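You operate a simulated robot arm through the tools that you are given. There is no shell and no other tool. Be economical: measure what you need, move in short steps, check, and stop when the job is done.

Carry out the task below with a simulated robot arm. There is one attempt and no reset: what you move stays moved.

TASK
Unpin the levelling flap, set notch 2, pin it and prove it running.
Fine: the pin waits in the yellow park bore; stop the belt once an even bed has passed the white mark.

Only the result counts: the job must be done as asked and must still hold three seconds after the hand-in. Knocking over, shifting, dropping, spilling or breaking anything else fails it.

THE ROBOT
A 6-joint arm with a two-finger parallel gripper, fixed in place. Base frame: the origin is at the foot of the arm, x ahead of it, y to its left, z up. Readings come in m, rad, newtons and seconds.
Its first joint turns from -2.897 to 2.897 rad. Payload 3.91 kg.
The TCP is the grasp point between the finger pads, 0.03 m short of the fingertips. In the tool frame z runs along the fingers and y along their closing line. Largest opening 0.11 m; finger width 0.02, thickness 0.01; the body of the gripper, 0.048 by 0.112 m, starts 0.055 m behind the TCP.
Orientation is told as [roll, pitch, yaw] about the base's x, y, z axes, in that order, counted from this pose: with the fingers straight down and closing along the base's y, the tool's x points along the base's -x, its y along +y and its z along -z.

THE INTERFACE
- The arm moves only by the tool jog_arm. Its argument "commands" is a list of rows, each a list of 3 entries, a list of its own where there are three numbers: the shift along the base's x, y, z in units of 300 mm (1.0 is 300 mm), then the turn, a rotation vector about the base's x, y, z in units of 180 degrees (1.0 is 180 degrees), then the gripper command, from -1 (fully open) to 1 (shut), values between in proportion. In form: [[[tx, ty, tz], [ax, ay, az], jaw], ...]. A call has 1 to 20 rows; each row is the pose to reach, as a shift and turn from the pose commanded when the call began. A call with a number of a shift or a turn outside -1 to 1 is refused whole. A row lasts 0.2 s, in which the tool goes at most 0.05 m and 0.15 rad; a call with a longer step from one row to the next is refused whole, and so is a gripper value outside its range. A pose out of reach is approached as far as the arm can. The call stops where the force on the tool passes 40 N (or 10 N more than at its start, if that is more) or the arm is blocked; 0.2 s more then pass. The fingers move at their own pace (about 0.108 m/s each) and stop on an object; they squeeze with about 34 N. The grip force told is the motor's: it shows also when the fingers shut on nothing. Time passes only in rows, and 0.2 s behind the last, so rows that repeat a pose let the fingers close. It gives the time, the measured TCP pose, the force on the tool (base axes), the opening and the grip force at its end, in the units of the frame above (readings bear some noise), with the torque about the TCP (base axes, N m) and any sound that the robot's microphone picked up, and new pictures: "pictures" is both (left out), scene, wrist or none.
- Cameras (640 x 400 px; columns grow to the right, rows downward): "scene" is fixed at [0.4021, -0.5026, 1.525]; the picture's right is [0.87, -0.49, 0.00], its down [-0.32, -0.57, -0.75] and it looks along [0.37, 0.66, -0.66] (base axes); focal length 365 px, centre (320, 200). "wrist" rides on the gripper at [0.072, 0.017, -0.103] in the tool frame; the picture's right is [-0.23, 0.97, 0.00], its down [-0.76, -0.18, -0.62] and it looks along [-0.61, -0.14, 0.78] (tool axes); focal length 222 px, centre (320, 200). There is no depth. A picture from a camera that has moved, and an enlarged one, comes with that camera's place and axes in the base frame and with its lens.
- enlarge(camera, box): a new picture of the part [left, top, right, bottom] of that camera's present view, enlarged. The clock stands still meanwhile.
- close_job(): hands the job in; it is judged then, once.

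Work in short steps. Places have to be worked out from the pictures, the camera data and where the tool is seen: move nearer, look again, correct. Check each grasp and each placing, and mend what went wrong. You have 120 turns and 200 pictures in all, those below and enlarged ones among them. Open the gripper and draw the arm clear of the work before you hand the job in, unless the task says otherwise; then end with one line.

The tools are called after "Request:" as a command line: name --argument value ..., lists and objects as JSON in quotes. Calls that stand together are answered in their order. jog_arm: Moves the arm, as the interface text tells. Its arguments: {"type":"object","properties":{"commands":{"type":"array"},"pictures":{"type":"string","enum":["both","scene","wrist","none"]}},"required":["commands"]} The other tools are called the same way: enlarge (camera, box) takes an enlarged picture of a part of a camera's view; close_job () hands the job in.

At the start:

```text
t: 0.0
eef_pos: [0.6744, 0.3085, 1.0769]
ee_rot: [0.001, -0.001, 0.0]
force: [-0.2, -0.1, 0.3]
wrist_torque: [-0.01, -0.01, 0.01]
width: 0.1101
grasp_force: 0.0
```

scene: 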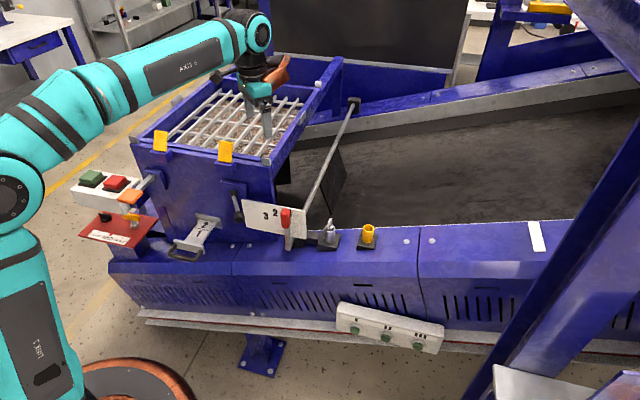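
wrist: 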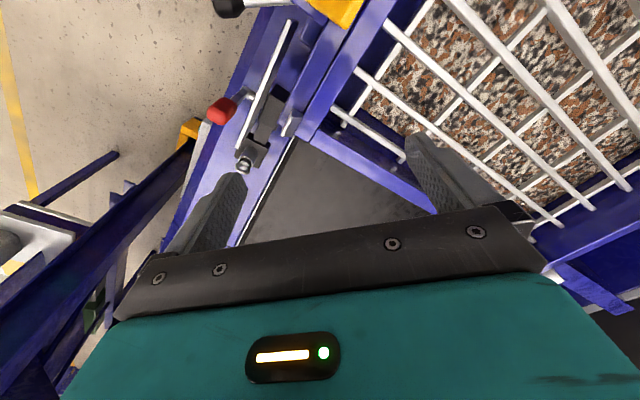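

The scene shows a hopper, a flap plate with notch numbers, a yellow park bore, and several control boxes. I'll enlarge these parts before moving.

Request:
enlarge --camera "scene" --box '[220, 170, 400, 282]'

Request:
enlarge --camera "scene" --box '[60, 120, 252, 270]'

Request:
enlarge --camera "scene" --box '[320, 290, 460, 370]'

Request:
enlarge --camera "wrist" --box '[160, 0, 360, 200]'

```text
3.56 times, centred on (310, 226) of scene
camera zoom: at [0.4021, -0.5026, 1.525], right [0.87, -0.49, 0.0], down [-0.32, -0.57, -0.75], along [0.37, 0.66, -0.66], focal length 1299 px, centre (356, 108)
```

zoom: 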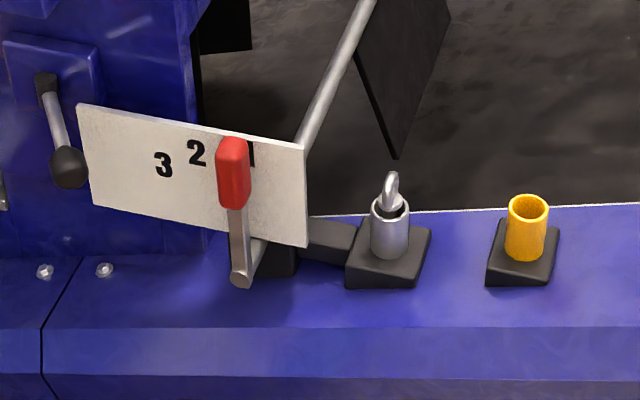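

```text
2.67 times, centred on (156, 195) of scene
camera zoom: at [0.4021, -0.5026, 1.525], right [0.87, -0.49, 0.0], down [-0.32, -0.57, -0.75], along [0.37, 0.66, -0.66], focal length 974 px, centre (757, 213)
```

zoom: 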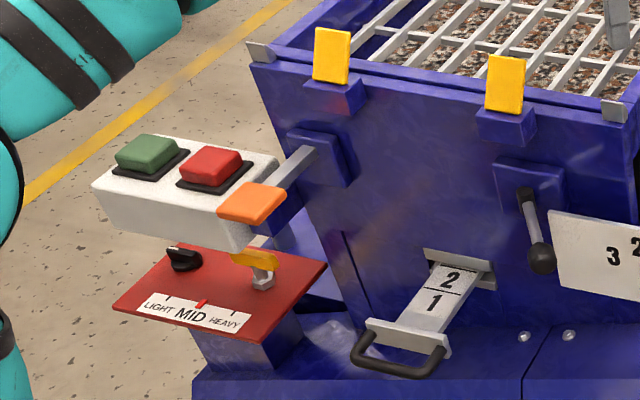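

```text
4.57 times, centred on (390, 330) of scene
camera zoom: at [0.4021, -0.5026, 1.525], right [0.87, -0.49, 0.0], down [-0.32, -0.57, -0.75], along [0.37, 0.66, -0.66], focal length 1670 px, centre (0, -394)
```

zoom: 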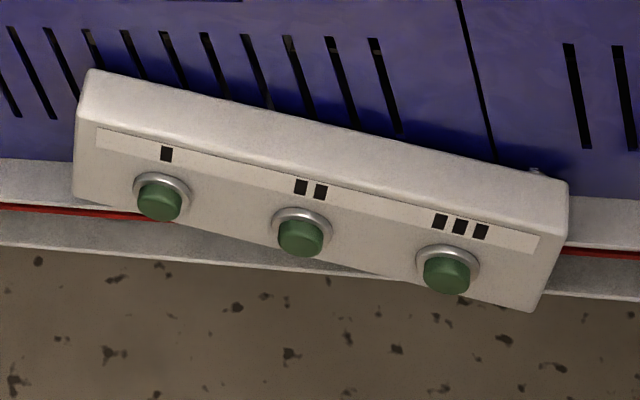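

```text
2.00 times, centred on (260, 100) of wrist
camera zoom: at [0.6024, 0.3259, 1.1791], right [0.23, 0.97, 0.0], down [0.76, -0.18, 0.62], along [0.61, -0.14, -0.78], focal length 444 px, centre (440, 400)
```

zoom: 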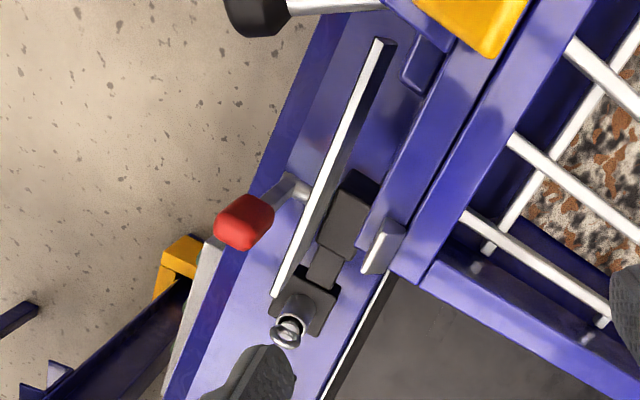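

I triangulated the red lever knob at about (0.669, 0.162, 0.838) and the pin eye at about (0.787, 0.131, 0.795). The yellow bore is near (0.88, 0.07). I'll move the wrist over the aisle side for a closer look.

Request:
jog_arm --commands '[[[0, -0.14, -0.02], [0, 0, 0], -1], [[0, -0.29, -0.06], [0, 0, 0], -1], [[0, -0.43, -0.1], [0, 0, 0], -1], [[0.01, -0.57, -0.15], [0, 0, 0], -1], [[0.01, -0.71, -0.2], [0, 0, 0], -1], [[0.02, -0.86, -0.25], [0, 0, 0], -1], [[0.02, -0.86, -0.25], [0, 0, 0], -1]]'

```text
t: 1.6
eef_pos: [0.6827, 0.0484, 0.9999]
ee_rot: [0.0, -0.001, 0.002]
force: [-0.1, 0.5, 0.2]
wrist_torque: [0.0, 0.0, 0.01]
width: 0.1096
grasp_force: 0.0
camera wrist: at [0.6101, 0.0651, 1.1034], right [0.23, 0.97, 0.0], down [0.76, -0.18, 0.62], along [0.61, -0.14, -0.78], focal length 222 px, centre (320, 200)
```

scene: 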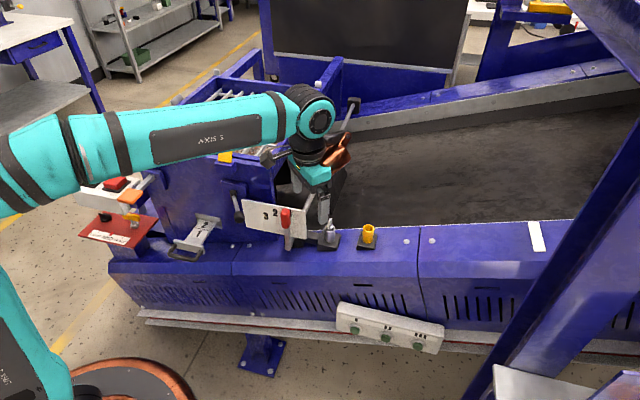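
wrist: 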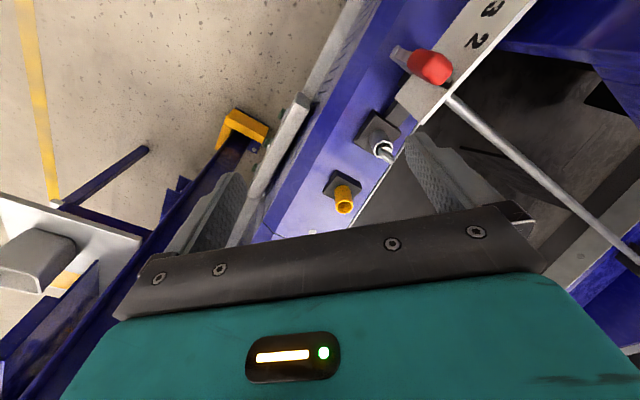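

Good view of the pin and lever, so I'll enlarge it to see the pin eye's orientation and the lever.

Request:
enlarge --camera "wrist" --box '[320, 90, 440, 220]'

Request:
enlarge --camera "wrist" --box '[380, 0, 520, 120]'

Request:
enlarge --camera "scene" --box '[310, 205, 390, 260]'

```text
3.08 times, centred on (380, 155) of wrist
camera zoom: at [0.6101, 0.0651, 1.1034], right [0.23, 0.97, 0.0], down [0.76, -0.18, 0.62], along [0.61, -0.14, -0.78], focal length 684 px, centre (135, 338)
```

zoom: 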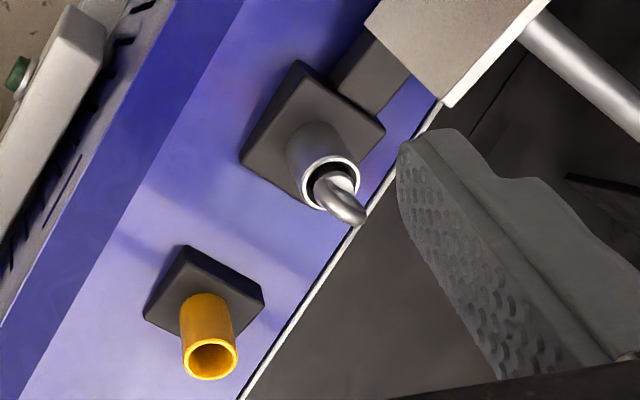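

```text
3.33 times, centred on (450, 60) of wrist
camera zoom: at [0.6101, 0.0651, 1.1034], right [0.23, 0.97, 0.0], down [0.76, -0.18, 0.62], along [0.61, -0.14, -0.78], focal length 740 px, centre (-113, 667)
```

zoom: 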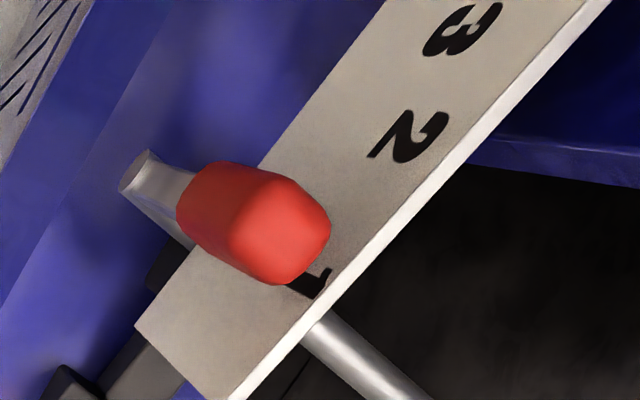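

```text
7.27 times, centred on (350, 232) of scene
camera zoom: at [0.4021, -0.5026, 1.525], right [0.87, -0.49, 0.0], down [-0.32, -0.57, -0.75], along [0.37, 0.66, -0.66], focal length 2657 px, centre (102, -36)
```

zoom: 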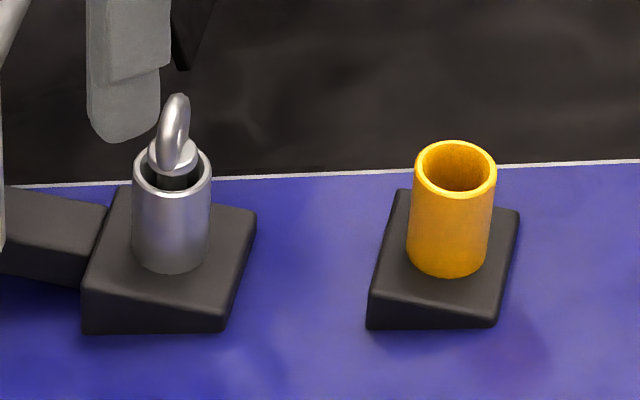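

Ring centre is at about (0.788, 0.129, 0.794) with its plane running across the machine, so I'll close the fingers along the machine direction. I'll move above it with yaw of about +60°, at z 0.93, to check alignment.

Request:
jog_arm --commands '[[[0.044, 0.034, -0.03], [0, 0, 0.042], -0.5], [[0.088, 0.067, -0.06], [0, 0, 0.084], 0], [[0.132, 0.101, -0.09], [0, 0, 0.126], 0], [[0.176, 0.135, -0.117], [0, 0, 0.168], 0], [[0.22, 0.168, -0.146], [0, 0, 0.21], 0], [[0.263, 0.202, -0.175], [0, 0, 0.252], 0], [[0.307, 0.235, -0.204], [0, 0, 0.294], 0], [[0.351, 0.269, -0.233], [0, 0, 0.337], 0], [[0.351, 0.269, -0.233], [0, 0, 0.337], 0]]'

```text
t: 3.6
eef_pos: [0.7851, 0.1323, 0.9316]
ee_rot: [0.001, 0.0, 1.06]
force: [-0.8, 0.8, -0.3]
wrist_torque: [-0.03, -0.03, -0.03]
width: 0.055
grasp_force: 0.0
camera wrist: at [0.7365, 0.0774, 1.0346], right [-0.74, 0.67, 0.0], down [0.53, 0.58, 0.62], along [0.42, 0.46, -0.78], focal length 222 px, centre (320, 200)
```

scene: 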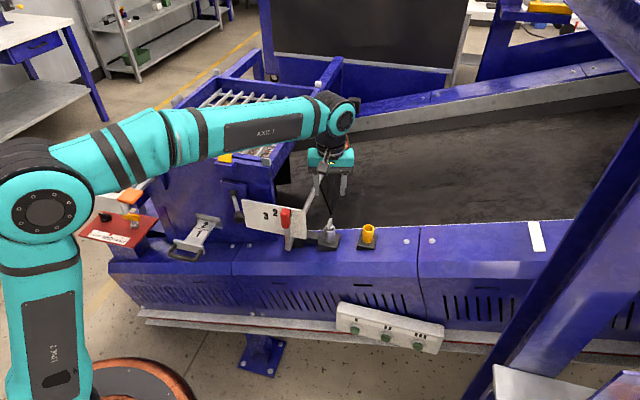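
wrist: 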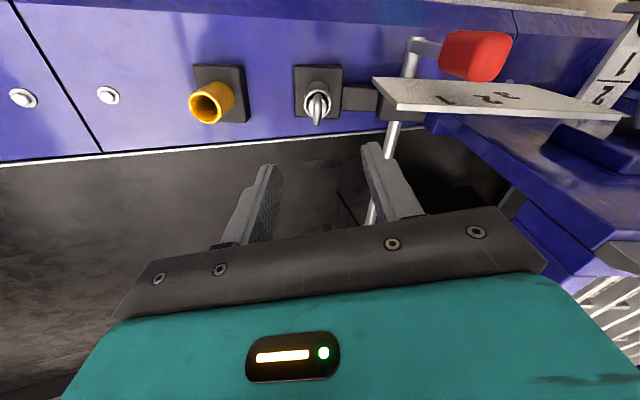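

Request:
enlarge --camera "wrist" --box '[170, 50, 350, 162]'

```text
3.56 times, centred on (260, 106) of wrist
camera zoom: at [0.7365, 0.0774, 1.0346], right [-0.74, 0.67, 0.0], down [0.53, 0.58, 0.62], along [0.42, 0.46, -0.78], focal length 790 px, centre (533, 534)
```

zoom: 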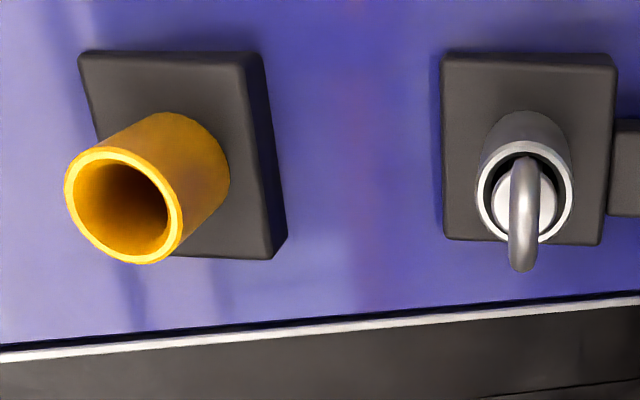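

The machine axis turns out to be at about -45° and the ring normal at about 135°. I'll correct yaw by -14° and descend to z 0.87 for another check. The sleeve mouth is at z of about 0.775, so the tips must stay above it.

Request:
jog_arm --commands '[[[0.002, -0.003, -0.07], [0, 0, -0.04], 0.1], [[0.004, -0.007, -0.14], [0, 0, -0.08], 0.2], [[0.004, -0.007, -0.207], [0, 0, -0.08], 0.2], [[0.004, -0.007, -0.207], [0, 0, -0.08], 0.2]]'

```text
t: 4.6
eef_pos: [0.7855, 0.1301, 0.8692]
ee_rot: [0.0, 0.001, 0.808]
force: [0.4, -0.8, 0.3]
wrist_torque: [0.0, 0.05, 0.02]
width: 0.044
grasp_force: 0.0
camera wrist: at [0.7245, 0.0887, 0.9718], right [-0.55, 0.84, 0.0], down [0.65, 0.43, 0.62], along [0.52, 0.34, -0.78], focal length 222 px, centre (320, 200)
```

scene: 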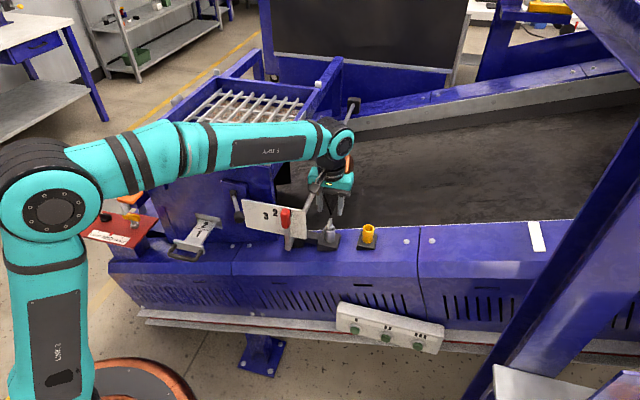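
wrist: 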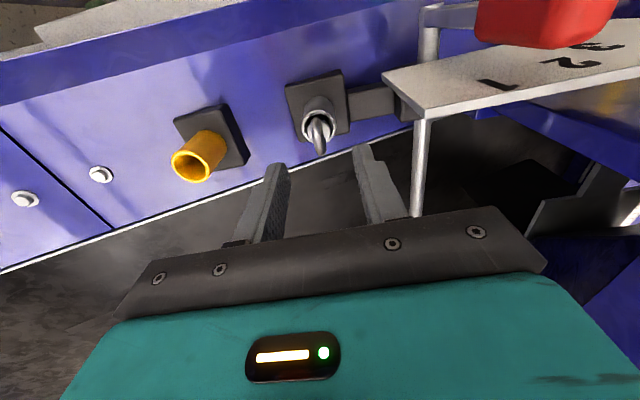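

The ring lines up with the finger mid-plane. I'll descend to TCP z of about 0.811 and close.

Request:
jog_arm --commands '[[[0, 0, -0.1], [0, 0, 0], 0.2], [[0, 0, -0.195], [0, 0, 0], 0.2], [[0, 0, -0.195], [0, 0, 0], 0.2]]'

Request:
enlarge --camera "wrist" --box '[240, 80, 420, 192]'

Request:
enlarge --camera "scene" --box '[290, 170, 390, 260]'

```text
t: 5.4
eef_pos: [0.7858, 0.1276, 0.8094]
ee_rot: [0.0, -0.003, 0.807]
force: [0.5, -0.7, 0.2]
wrist_torque: [-0.04, 0.0, 0.0]
width: 0.0441
grasp_force: 0.0
camera wrist: at [0.7241, 0.0876, 0.9128], right [-0.55, 0.84, 0.0], down [0.65, 0.43, 0.62], along [0.52, 0.34, -0.78], focal length 222 px, centre (320, 200)
```

scene: 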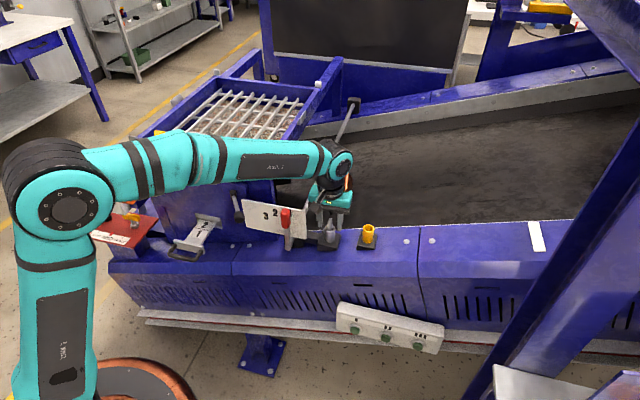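
wrist: 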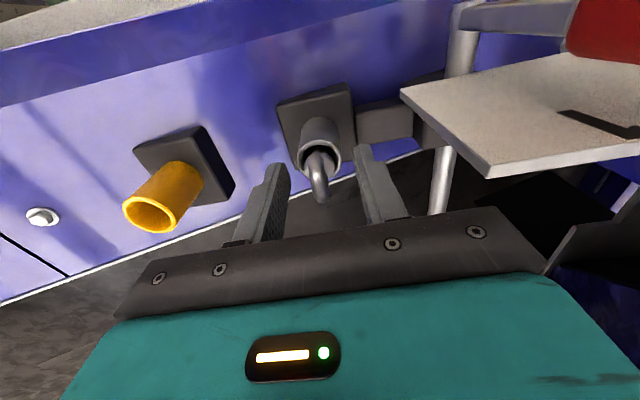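

```text
3.56 times, centred on (330, 136) of wrist
camera zoom: at [0.7241, 0.0876, 0.9128], right [-0.55, 0.84, 0.0], down [0.65, 0.43, 0.62], along [0.52, 0.34, -0.78], focal length 790 px, centre (284, 428)
```

zoom: 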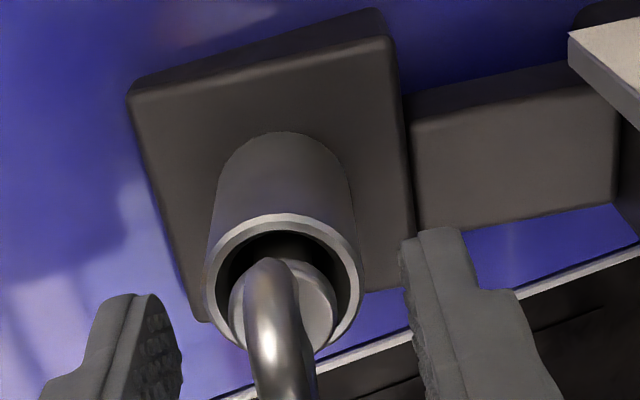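

```text
4.44 times, centred on (340, 215) of scene
camera zoom: at [0.4021, -0.5026, 1.525], right [0.87, -0.49, 0.0], down [-0.32, -0.57, -0.75], along [0.37, 0.66, -0.66], focal length 1624 px, centre (231, 133)
```

zoom: 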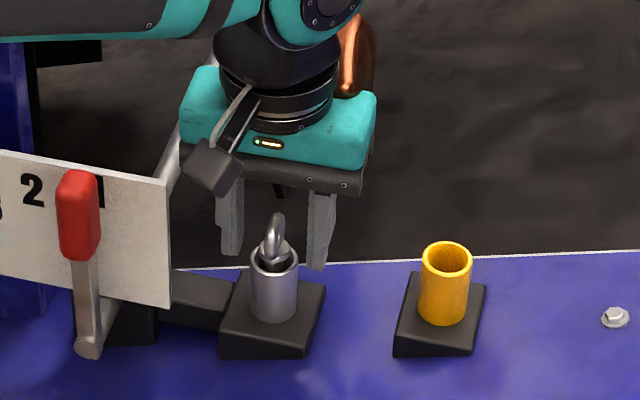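

Fingers straddle the ring just above the sleeve mouth. Closing.

Request:
jog_arm --commands '[[[0, 0, 0], [0, 0, 0], 1], [[0, 0, 0], [0, 0, 0], 1], [[0, 0, 0], [0, 0, 0], 1]]' --pictures "wrist"

Request:
enlarge --camera "wrist" --box '[240, 80, 420, 192]'

```text
t: 6.2
eef_pos: [0.7861, 0.1283, 0.8095]
ee_rot: [-0.002, 0.0, 0.81]
force: [-1.1, -0.5, -2.3]
wrist_torque: [0.08, -0.12, -1.11]
width: 0.0292
grasp_force: 44.9
camera wrist: at [0.7242, 0.0876, 0.9128], right [-0.55, 0.84, 0.0], down [0.66, 0.43, 0.62], along [0.52, 0.34, -0.78], focal length 222 px, centre (320, 200)
```

wrist: 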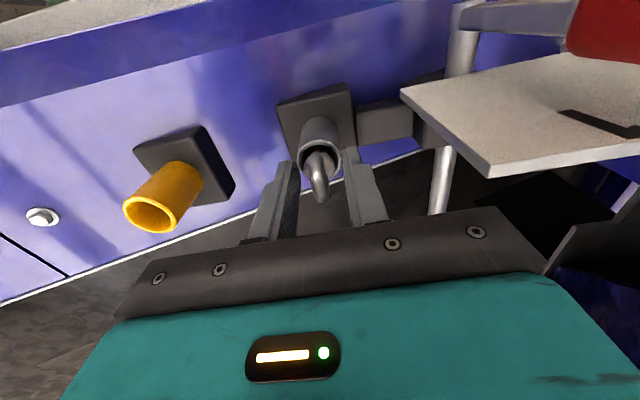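

```text
3.56 times, centred on (330, 136) of wrist
camera zoom: at [0.7242, 0.0876, 0.9128], right [-0.55, 0.84, 0.0], down [0.66, 0.43, 0.62], along [0.52, 0.34, -0.78], focal length 790 px, centre (284, 428)
```

zoom: 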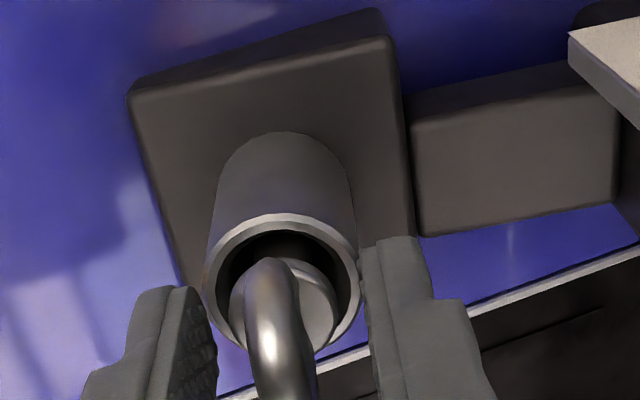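

The width stuck at 0.029, so the fingertips caught the sleeve rim rather than the ring. I'll open, rise 10 mm and close again.

Request:
jog_arm --commands '[[[0, 0, 0], [0, 0, 0], 0.2], [[0, 0, 0.035], [0, 0, 0], 0.2], [[0, 0, 0.035], [0, 0, 0], 1], [[0, 0, 0.035], [0, 0, 0], 1], [[0, 0, 0.035], [0, 0, 0], 1]]' --pictures "wrist"

Request:
enlarge --camera "wrist" --box '[240, 80, 420, 192]'

Request:
enlarge --camera "scene" --box '[290, 170, 390, 260]'

```text
t: 7.4
eef_pos: [0.7863, 0.1288, 0.8199]
ee_rot: [0.001, 0.001, 0.81]
force: [-0.1, 0.4, 0.5]
wrist_torque: [0.03, 0.01, 0.0]
width: 0.011
grasp_force: 34.0
camera wrist: at [0.7246, 0.0878, 0.9235], right [-0.55, 0.84, 0.0], down [0.65, 0.43, 0.62], along [0.52, 0.34, -0.78], focal length 222 px, centre (320, 200)
```

wrist: 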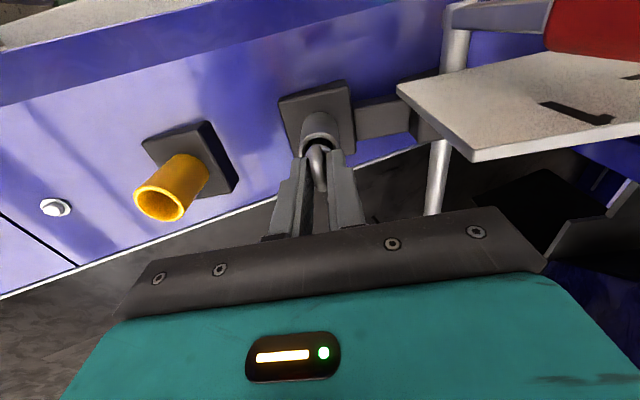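

```text
3.56 times, centred on (330, 136) of wrist
camera zoom: at [0.7246, 0.0878, 0.9235], right [-0.55, 0.84, 0.0], down [0.65, 0.43, 0.62], along [0.52, 0.34, -0.78], focal length 790 px, centre (284, 428)
```

zoom: 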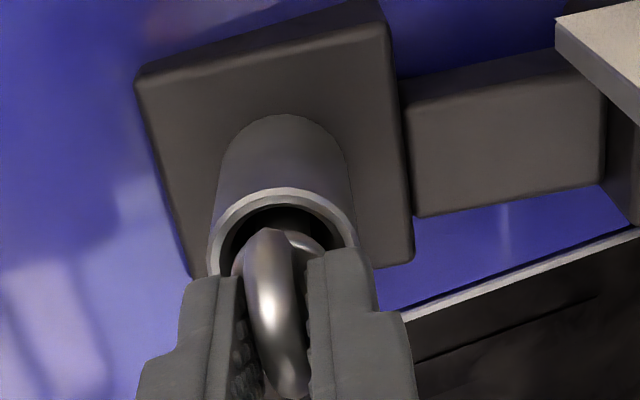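

```text
4.44 times, centred on (340, 215) of scene
camera zoom: at [0.4021, -0.5026, 1.525], right [0.87, -0.49, 0.0], down [-0.32, -0.57, -0.75], along [0.37, 0.66, -0.66], focal length 1624 px, centre (231, 133)
```

zoom: 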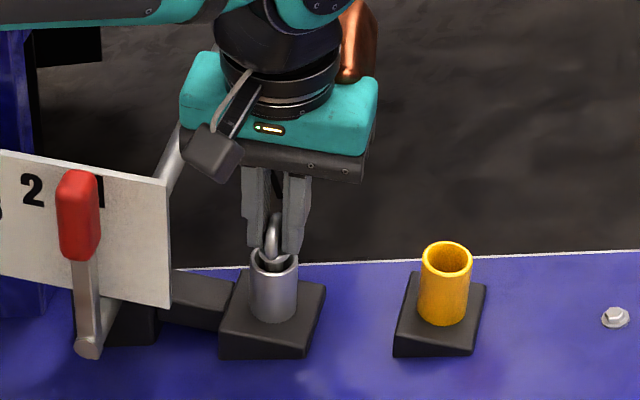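

The ring is gripped (0.011 wide). Lifting straight up with a check on force.

Request:
jog_arm --commands '[[[0, 0, 0.05], [0, 0, 0], 1], [[0, 0, 0.1], [0, 0, 0], 1], [[0, 0, 0.16], [0, 0, 0], 1], [[0, 0, 0.22], [0, 0, 0], 1], [[0, 0, 0.28], [0, 0, 0], 1]]'

Request:
enlarge --camera "scene" --box '[290, 150, 390, 250]'

```text
t: 8.6
eef_pos: [0.7861, 0.1298, 0.9041]
ee_rot: [0.001, -0.001, 0.807]
force: [0.0, -0.4, -1.2]
wrist_torque: [0.03, 0.01, -0.02]
width: 0.011
grasp_force: 33.8
camera wrist: at [0.7252, 0.0896, 1.0068], right [-0.55, 0.84, 0.0], down [0.66, 0.43, 0.62], along [0.52, 0.34, -0.78], focal length 222 px, centre (320, 200)
```

scene: 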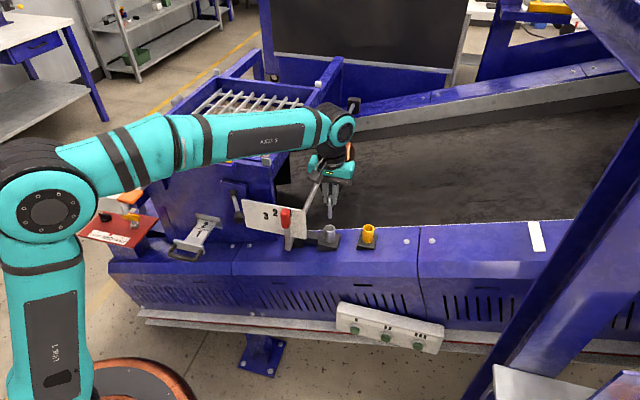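
wrist: 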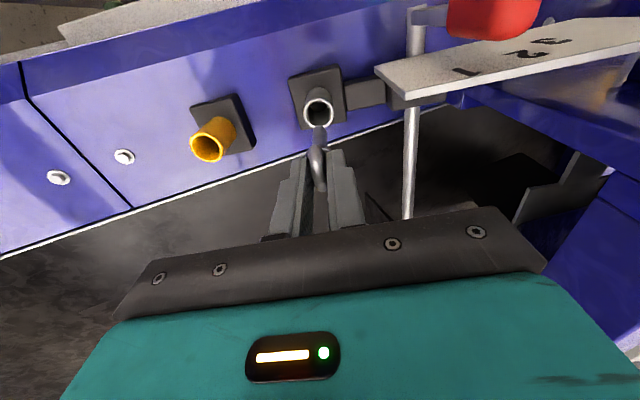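

```text
4.00 times, centred on (340, 200) of scene
camera zoom: at [0.4021, -0.5026, 1.525], right [0.87, -0.49, 0.0], down [-0.32, -0.57, -0.75], along [0.37, 0.66, -0.66], focal length 1462 px, centre (240, 200)
```

zoom: 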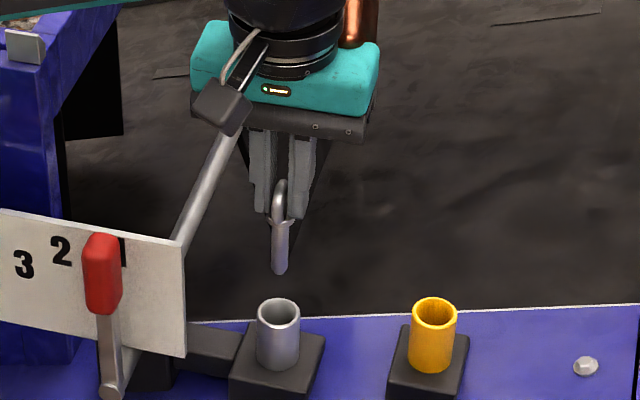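

Pin is out and hanging straight. I'll measure both bore mouths in the wrist view for the offset between them.

Request:
enlarge --camera "wrist" --box '[180, 60, 360, 172]'

Request:
enlarge --camera "scene" --box '[310, 205, 390, 255]'

```text
3.56 times, centred on (270, 116) of wrist
camera zoom: at [0.7252, 0.0896, 1.0068], right [-0.55, 0.84, 0.0], down [0.66, 0.43, 0.62], along [0.52, 0.34, -0.78], focal length 790 px, centre (498, 499)
```

zoom: 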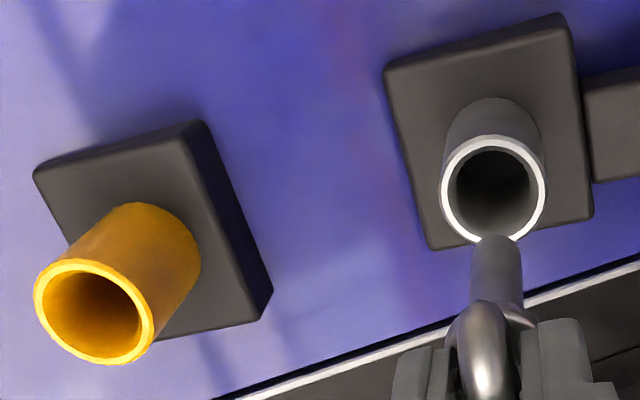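

```text
8.00 times, centred on (350, 230) of scene
camera zoom: at [0.4021, -0.5026, 1.525], right [0.87, -0.49, 0.0], down [-0.32, -0.57, -0.75], along [0.37, 0.66, -0.66], focal length 2923 px, centre (80, -40)
```

zoom: 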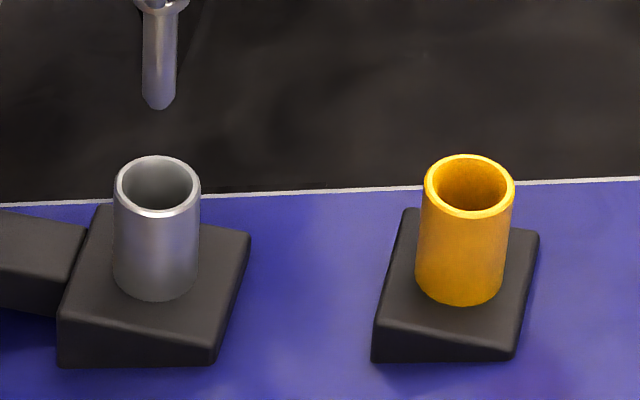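

The offset between bores is about (+0.078, -0.079, +0.032). Moving the pin above the yellow bore with extra height.

Request:
jog_arm --commands '[[[0, 0, 0.06], [0, 0, 0], 1], [[0.086, -0.088, 0.1], [0, 0, 0], 1], [[0.173, -0.175, 0.1], [0, 0, 0], 1], [[0.259, -0.263, 0.1], [0, 0, 0], 1], [[0.259, -0.263, 0.1], [0, 0, 0], 1]]'

Request:
enlarge --camera "wrist" --box '[240, 60, 420, 172]'

Request:
enlarge --camera "scene" --box '[320, 155, 420, 255]'

```text
t: 9.8
eef_pos: [0.8628, 0.0496, 0.9342]
ee_rot: [-0.001, 0.001, 0.807]
force: [-0.4, -0.5, -0.6]
wrist_torque: [0.02, 0.0, 0.03]
width: 0.0108
grasp_force: 34.1
camera wrist: at [0.8016, 0.0091, 1.0383], right [-0.55, 0.84, 0.0], down [0.65, 0.43, 0.62], along [0.52, 0.34, -0.78], focal length 222 px, centre (320, 200)
```

scene: 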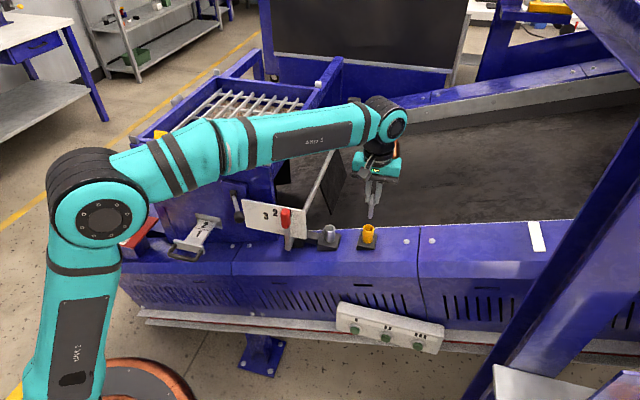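
wrist: 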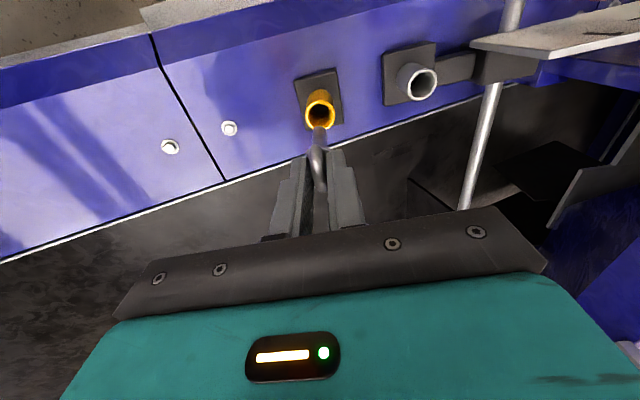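

```text
3.56 times, centred on (330, 116) of wrist
camera zoom: at [0.8016, 0.0091, 1.0383], right [-0.55, 0.84, 0.0], down [0.65, 0.43, 0.62], along [0.52, 0.34, -0.78], focal length 790 px, centre (284, 499)
```

zoom: 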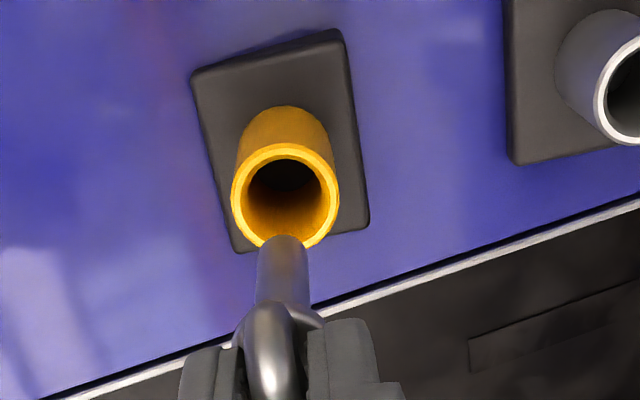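

```text
4.00 times, centred on (370, 205) of scene
camera zoom: at [0.4021, -0.5026, 1.525], right [0.87, -0.49, 0.0], down [-0.32, -0.57, -0.75], along [0.37, 0.66, -0.66], focal length 1462 px, centre (120, 180)
```

zoom: 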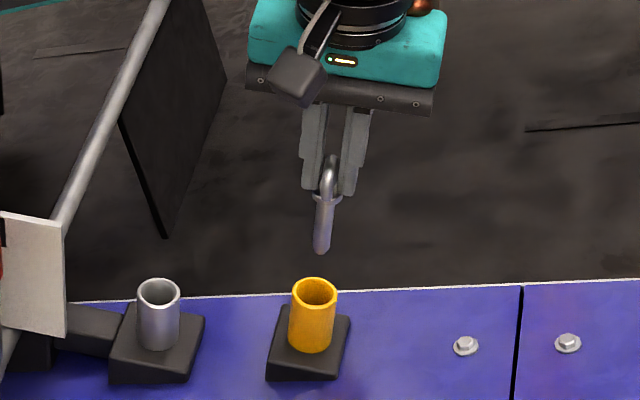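

Pin tip is nearly aligned, with a correction of about 1 mm needed. I'll lower it into the yellow bore gently.

Request:
jog_arm --commands '[[[-0.0035, 0.0035, -0.05], [0, 0, 0], 1], [[-0.0035, 0.0035, -0.1], [0, 0, 0], 1], [[-0.0035, 0.0035, -0.15], [0, 0, 0], 1], [[-0.0035, 0.0035, -0.2], [0, 0, 0], 1], [[-0.0035, 0.0035, -0.235], [0, 0, 0], 1], [[-0.0035, 0.0035, -0.262], [0, 0, 0], 1]]'

Request:
enlarge --camera "scene" --box '[320, 175, 420, 265]'

Request:
enlarge --camera "wrist" --box '[240, 80, 420, 192]'

```text
t: 11.2
eef_pos: [0.8636, 0.0503, 0.8571]
ee_rot: [0.0, 0.0, 0.808]
force: [-1.0, -1.0, -0.2]
wrist_torque: [-0.03, 0.03, 0.01]
width: 0.0109
grasp_force: 33.5
camera wrist: at [0.8017, 0.0098, 0.9602], right [-0.55, 0.84, 0.0], down [0.65, 0.43, 0.62], along [0.52, 0.34, -0.78], focal length 222 px, centre (320, 200)
```

scene: 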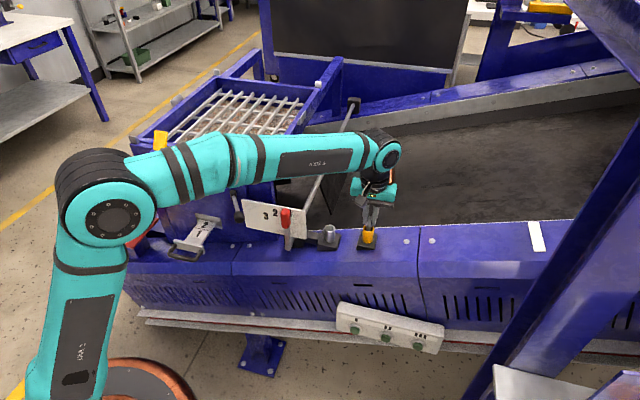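
wrist: 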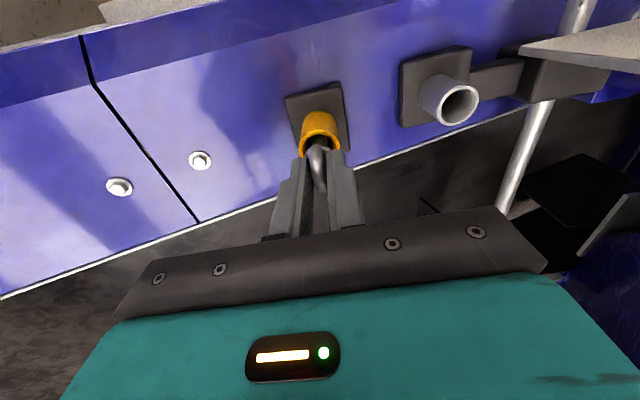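

```text
4.44 times, centred on (370, 220) of scene
camera zoom: at [0.4021, -0.5026, 1.525], right [0.87, -0.49, 0.0], down [-0.32, -0.57, -0.75], along [0.37, 0.66, -0.66], focal length 1624 px, centre (98, 111)
```

zoom: 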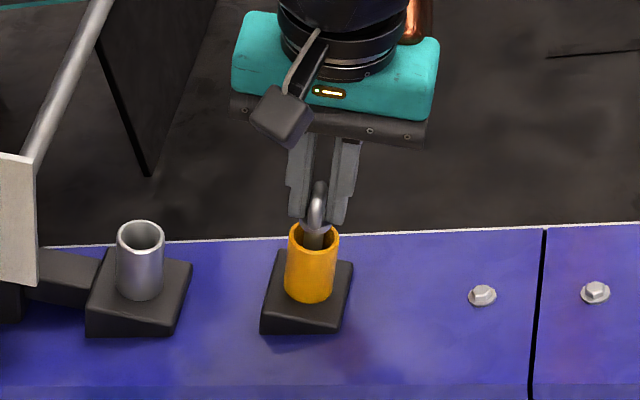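

```text
3.56 times, centred on (330, 136) of wrist
camera zoom: at [0.8017, 0.0098, 0.9602], right [-0.55, 0.84, 0.0], down [0.65, 0.43, 0.62], along [0.52, 0.34, -0.78], focal length 790 px, centre (284, 428)
```

zoom: 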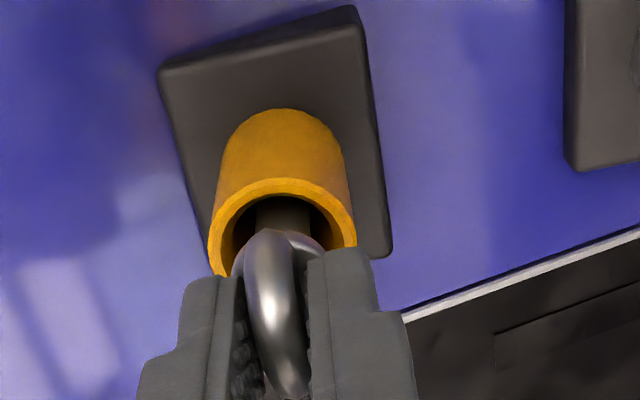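

Pin is in the bore with no contact force. I'll lower it a few more millimetres toward its seat.

Request:
jog_arm --commands '[[[0, 0, -0.007], [0, 0, 0], 1], [[0, 0, -0.014], [0, 0, 0], 1], [[0, 0, -0.02], [0, 0, 0], 1]]' --pictures "none"

Request:
enlarge --camera "scene" --box '[320, 175, 420, 265]'

```text
t: 12.0
eef_pos: [0.864, 0.0522, 0.8503]
ee_rot: [-0.001, -0.001, 0.809]
force: [0.1, -0.5, 0.4]
wrist_torque: [-0.01, -0.01, -0.02]
width: 0.0109
grasp_force: 33.8
```

```text
4.44 times, centred on (370, 220) of scene
camera zoom: at [0.4021, -0.5026, 1.525], right [0.87, -0.49, 0.0], down [-0.32, -0.57, -0.75], along [0.37, 0.66, -0.66], focal length 1624 px, centre (98, 111)
```

zoom: 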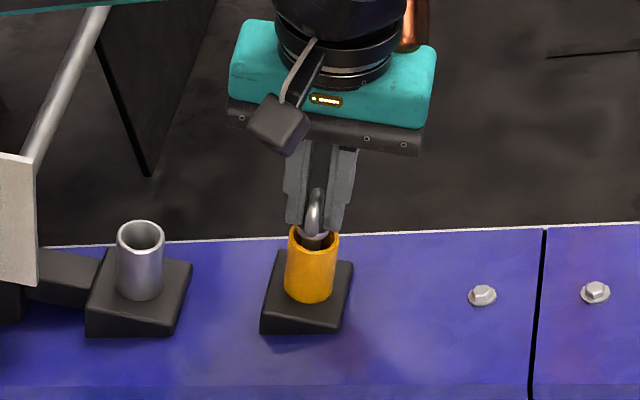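

Still no seat contact, so I'll go a bit lower in small steps.

Request:
jog_arm --commands '[[[0, 0, -0.007], [0, 0, 0], 1], [[0, 0, -0.014], [0, 0, 0], 1], [[0, 0, -0.021], [0, 0, 0], 1]]' --pictures "none"

Request:
enlarge --camera "scene" --box '[320, 175, 420, 265]'

Request:
enlarge --camera "wrist" --box '[240, 80, 420, 192]'

```text
t: 12.8
eef_pos: [0.8629, 0.0517, 0.8468]
ee_rot: [-0.002, -0.002, 0.809]
force: [3.9, -1.2, 33.9]
wrist_torque: [-0.07, -0.11, -0.03]
width: 0.0109
grasp_force: 34.4
```

```text
4.44 times, centred on (370, 220) of scene
camera zoom: at [0.4021, -0.5026, 1.525], right [0.87, -0.49, 0.0], down [-0.32, -0.57, -0.75], along [0.37, 0.66, -0.66], focal length 1624 px, centre (98, 111)
```

zoom: 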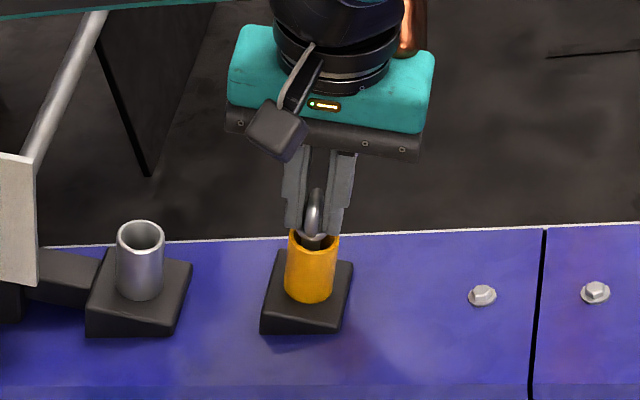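

```text
3.56 times, centred on (330, 136) of wrist
camera zoom: at [0.8004, 0.0111, 0.9499], right [-0.55, 0.84, 0.0], down [0.65, 0.43, 0.63], along [0.52, 0.34, -0.78], focal length 790 px, centre (284, 428)
```

zoom: 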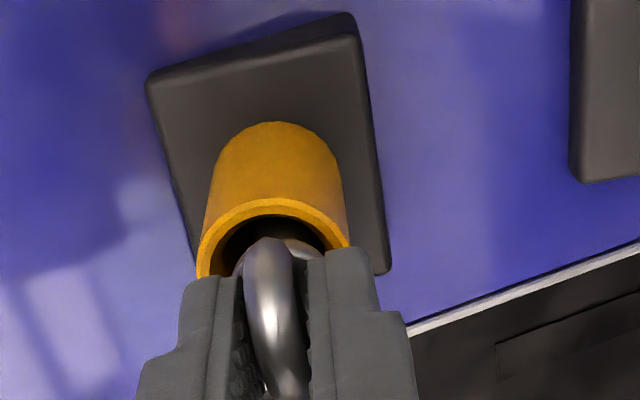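

Contact at 34 N means it has bottomed. I'll ease off, open slightly and rise clear.

Request:
jog_arm --commands '[[[0, 0, 0.01], [0, 0, 0], 1], [[0, 0, 0.012], [0, 0, 0], 0.3], [[0, 0, 0.012], [0, 0, 0], 0.3], [[0, 0, 0.1], [0, 0, 0], 0.3], [[0, 0, 0.2], [0, 0, 0], 0.3], [[0, 0, 0.3], [0, 0, 0], 0.3]]'

Request:
enlarge --camera "scene" --box '[320, 175, 420, 265]'

```text
t: 14.2
eef_pos: [0.8623, 0.0525, 0.9361]
ee_rot: [-0.001, -0.001, 0.808]
force: [0.2, -0.2, 0.3]
wrist_torque: [-0.03, 0.03, 0.0]
width: 0.0386
grasp_force: 0.0
camera wrist: at [0.8005, 0.0118, 1.0384], right [-0.55, 0.84, 0.0], down [0.66, 0.43, 0.62], along [0.52, 0.34, -0.78], focal length 222 px, centre (320, 200)
```

scene: 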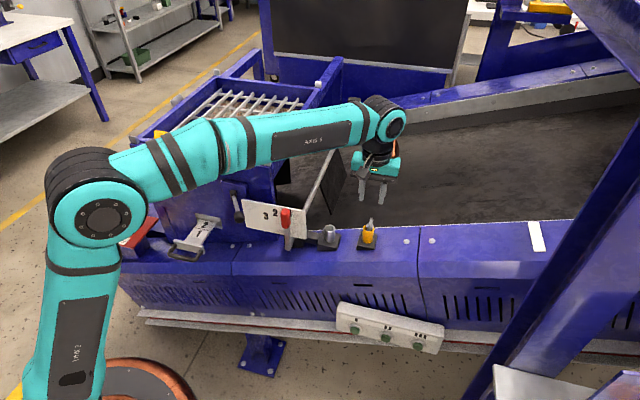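
wrist: 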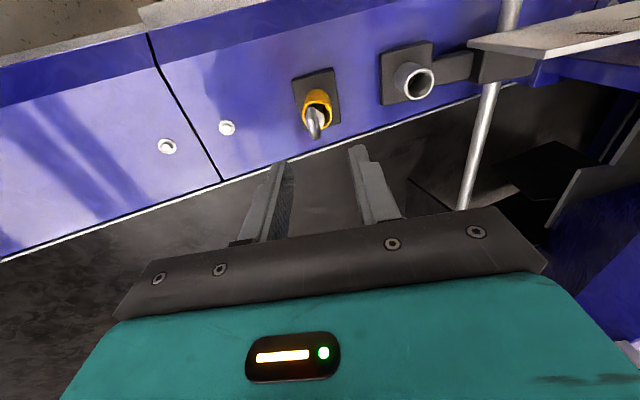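

```text
4.44 times, centred on (370, 220) of scene
camera zoom: at [0.4021, -0.5026, 1.525], right [0.87, -0.49, 0.0], down [-0.32, -0.57, -0.75], along [0.37, 0.66, -0.66], focal length 1624 px, centre (98, 111)
```

zoom: 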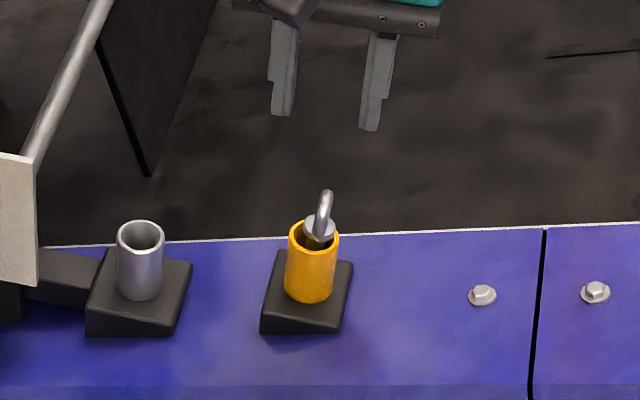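

Pin is parked in the yellow bore. Next is the lever, so I'll look closely at the plate and the notch labels.

Request:
enlarge --camera "scene" --box '[225, 185, 321, 265]'

Request:
enlarge --camera "wrist" --box '[440, 0, 640, 200]'

```text
5.00 times, centred on (273, 225) of scene
camera zoom: at [0.4021, -0.5026, 1.525], right [0.87, -0.49, 0.0], down [-0.32, -0.57, -0.75], along [0.37, 0.66, -0.66], focal length 1827 px, centre (555, 75)
```

zoom: 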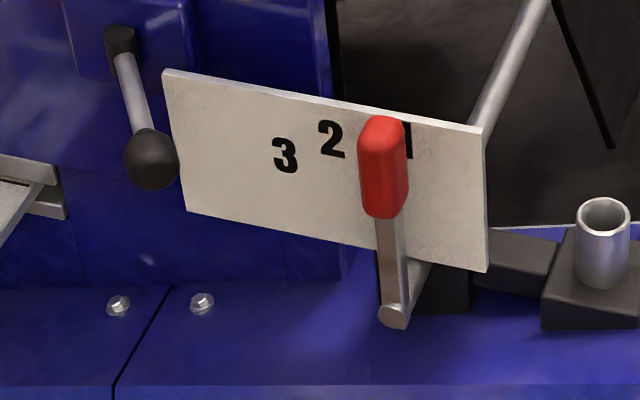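

```text
2.00 times, centred on (540, 100) of wrist
camera zoom: at [0.8005, 0.0118, 1.0384], right [-0.55, 0.84, 0.0], down [0.66, 0.43, 0.62], along [0.52, 0.34, -0.78], focal length 444 px, centre (-120, 400)
```

zoom: 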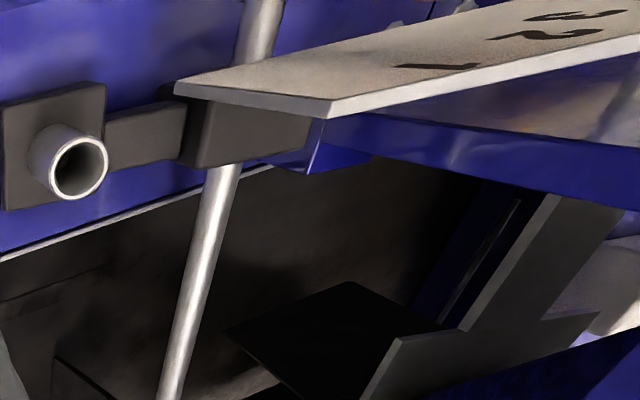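

Triangulating the labels gives the "2" at about 24° from "1" around the pivot, which is below the knob, toward the hopper. I'll bring the open fingers above the red knob first, staying at z 0.935.

Request:
jog_arm --commands '[[[-0.13, 0.073, 0], [0, 0, 0], 0.1], [[-0.26, 0.146, 0], [0, 0, 0], 0.1], [[-0.39, 0.219, 0], [0, 0, 0], 0.1], [[-0.52, 0.292, 0], [0, 0, 0], 0.1], [[-0.644, 0.365, 0], [0, 0, 0], 0.1], [[-0.644, 0.365, 0], [0, 0, 0], 0.1]]'

Request:
enlarge --camera "scene" --box '[215, 145, 343, 265]'

```text
t: 15.6
eef_pos: [0.6678, 0.1622, 0.9331]
ee_rot: [0.001, -0.001, 0.808]
force: [0.0, -0.1, 0.5]
wrist_torque: [0.01, -0.01, 0.01]
width: 0.0494
grasp_force: 0.0
camera wrist: at [0.6071, 0.1207, 1.0369], right [-0.55, 0.84, 0.0], down [0.65, 0.43, 0.62], along [0.52, 0.34, -0.78], focal length 222 px, centre (320, 200)
```

scene: 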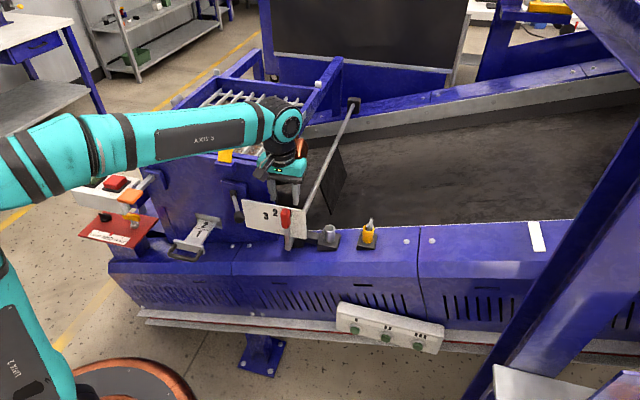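
wrist: 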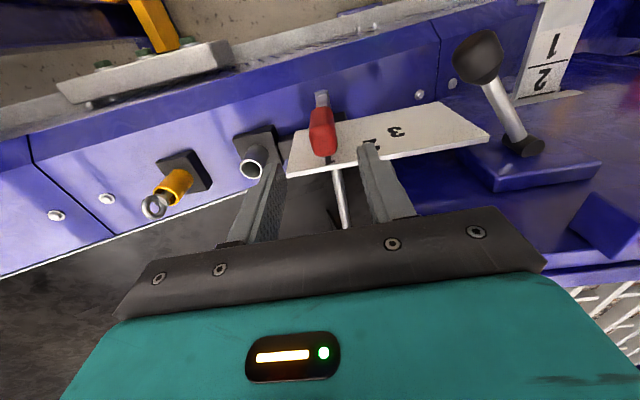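

```text
3.33 times, centred on (279, 205) of scene
camera zoom: at [0.4021, -0.5026, 1.525], right [0.87, -0.49, 0.0], down [-0.32, -0.57, -0.75], along [0.37, 0.66, -0.66], focal length 1218 px, centre (457, 183)
```

zoom: 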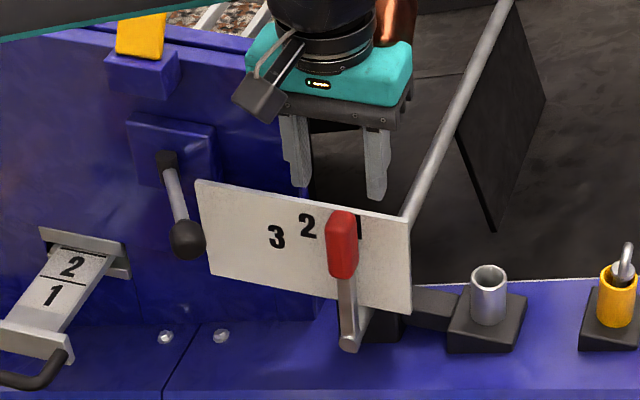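

Request:
enlarge --camera "wrist" --box '[250, 80, 500, 200]'

```text
2.56 times, centred on (375, 140) of wrist
camera zoom: at [0.6071, 0.1207, 1.0369], right [-0.55, 0.84, 0.0], down [0.65, 0.43, 0.62], along [0.52, 0.34, -0.78], focal length 569 px, centre (179, 354)
```

zoom: 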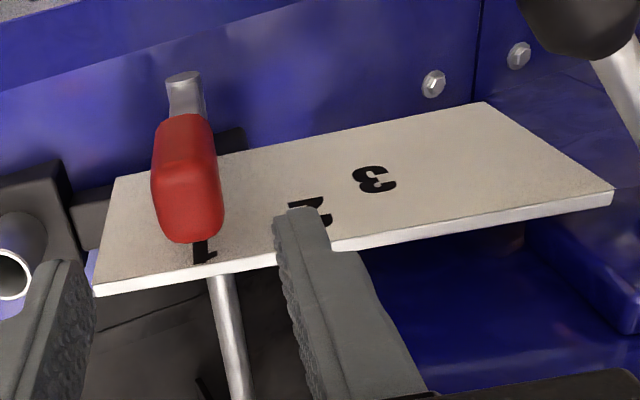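

Knob is centred under the gripper. Descending so the fingers straddle it, with the tips at about z 0.832.

Request:
jog_arm --commands '[[[0.006, 0.004, -0.08], [0, 0, 0], 0.1], [[0.006, 0.004, -0.16], [0, 0, 0], 0.1], [[0.006, 0.004, -0.24], [0, 0, 0], 0.1], [[0.006, 0.004, -0.24], [0, 0, 0], 0.1]]' --pictures "wrist"

Request:
enlarge --camera "scene" --box '[215, 145, 343, 265]'

```text
t: 16.6
eef_pos: [0.6701, 0.1634, 0.8631]
ee_rot: [0.001, 0.001, 0.808]
force: [0.0, -0.1, -0.5]
wrist_torque: [0.01, -0.01, -0.01]
width: 0.0494
grasp_force: 0.2
camera wrist: at [0.6092, 0.1222, 0.9651], right [-0.55, 0.84, 0.0], down [0.65, 0.43, 0.62], along [0.52, 0.34, -0.78], focal length 222 px, centre (320, 200)
```

wrist: 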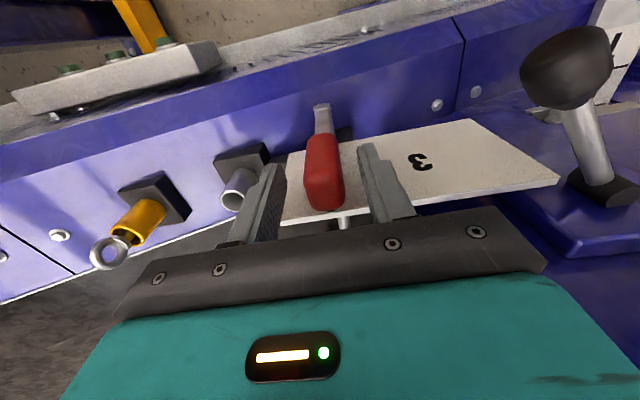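

```text
3.33 times, centred on (279, 205) of scene
camera zoom: at [0.4021, -0.5026, 1.525], right [0.87, -0.49, 0.0], down [-0.32, -0.57, -0.75], along [0.37, 0.66, -0.66], focal length 1218 px, centre (457, 183)
```

zoom: 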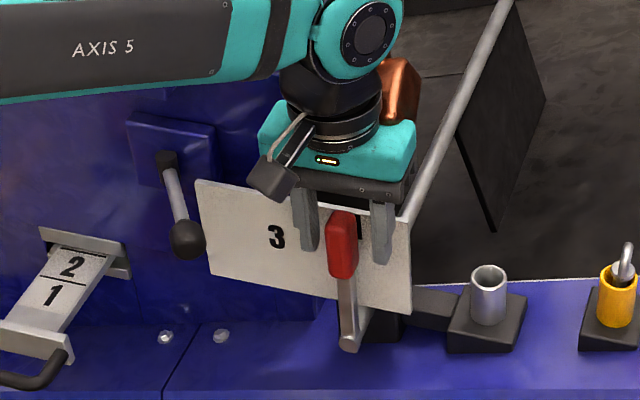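

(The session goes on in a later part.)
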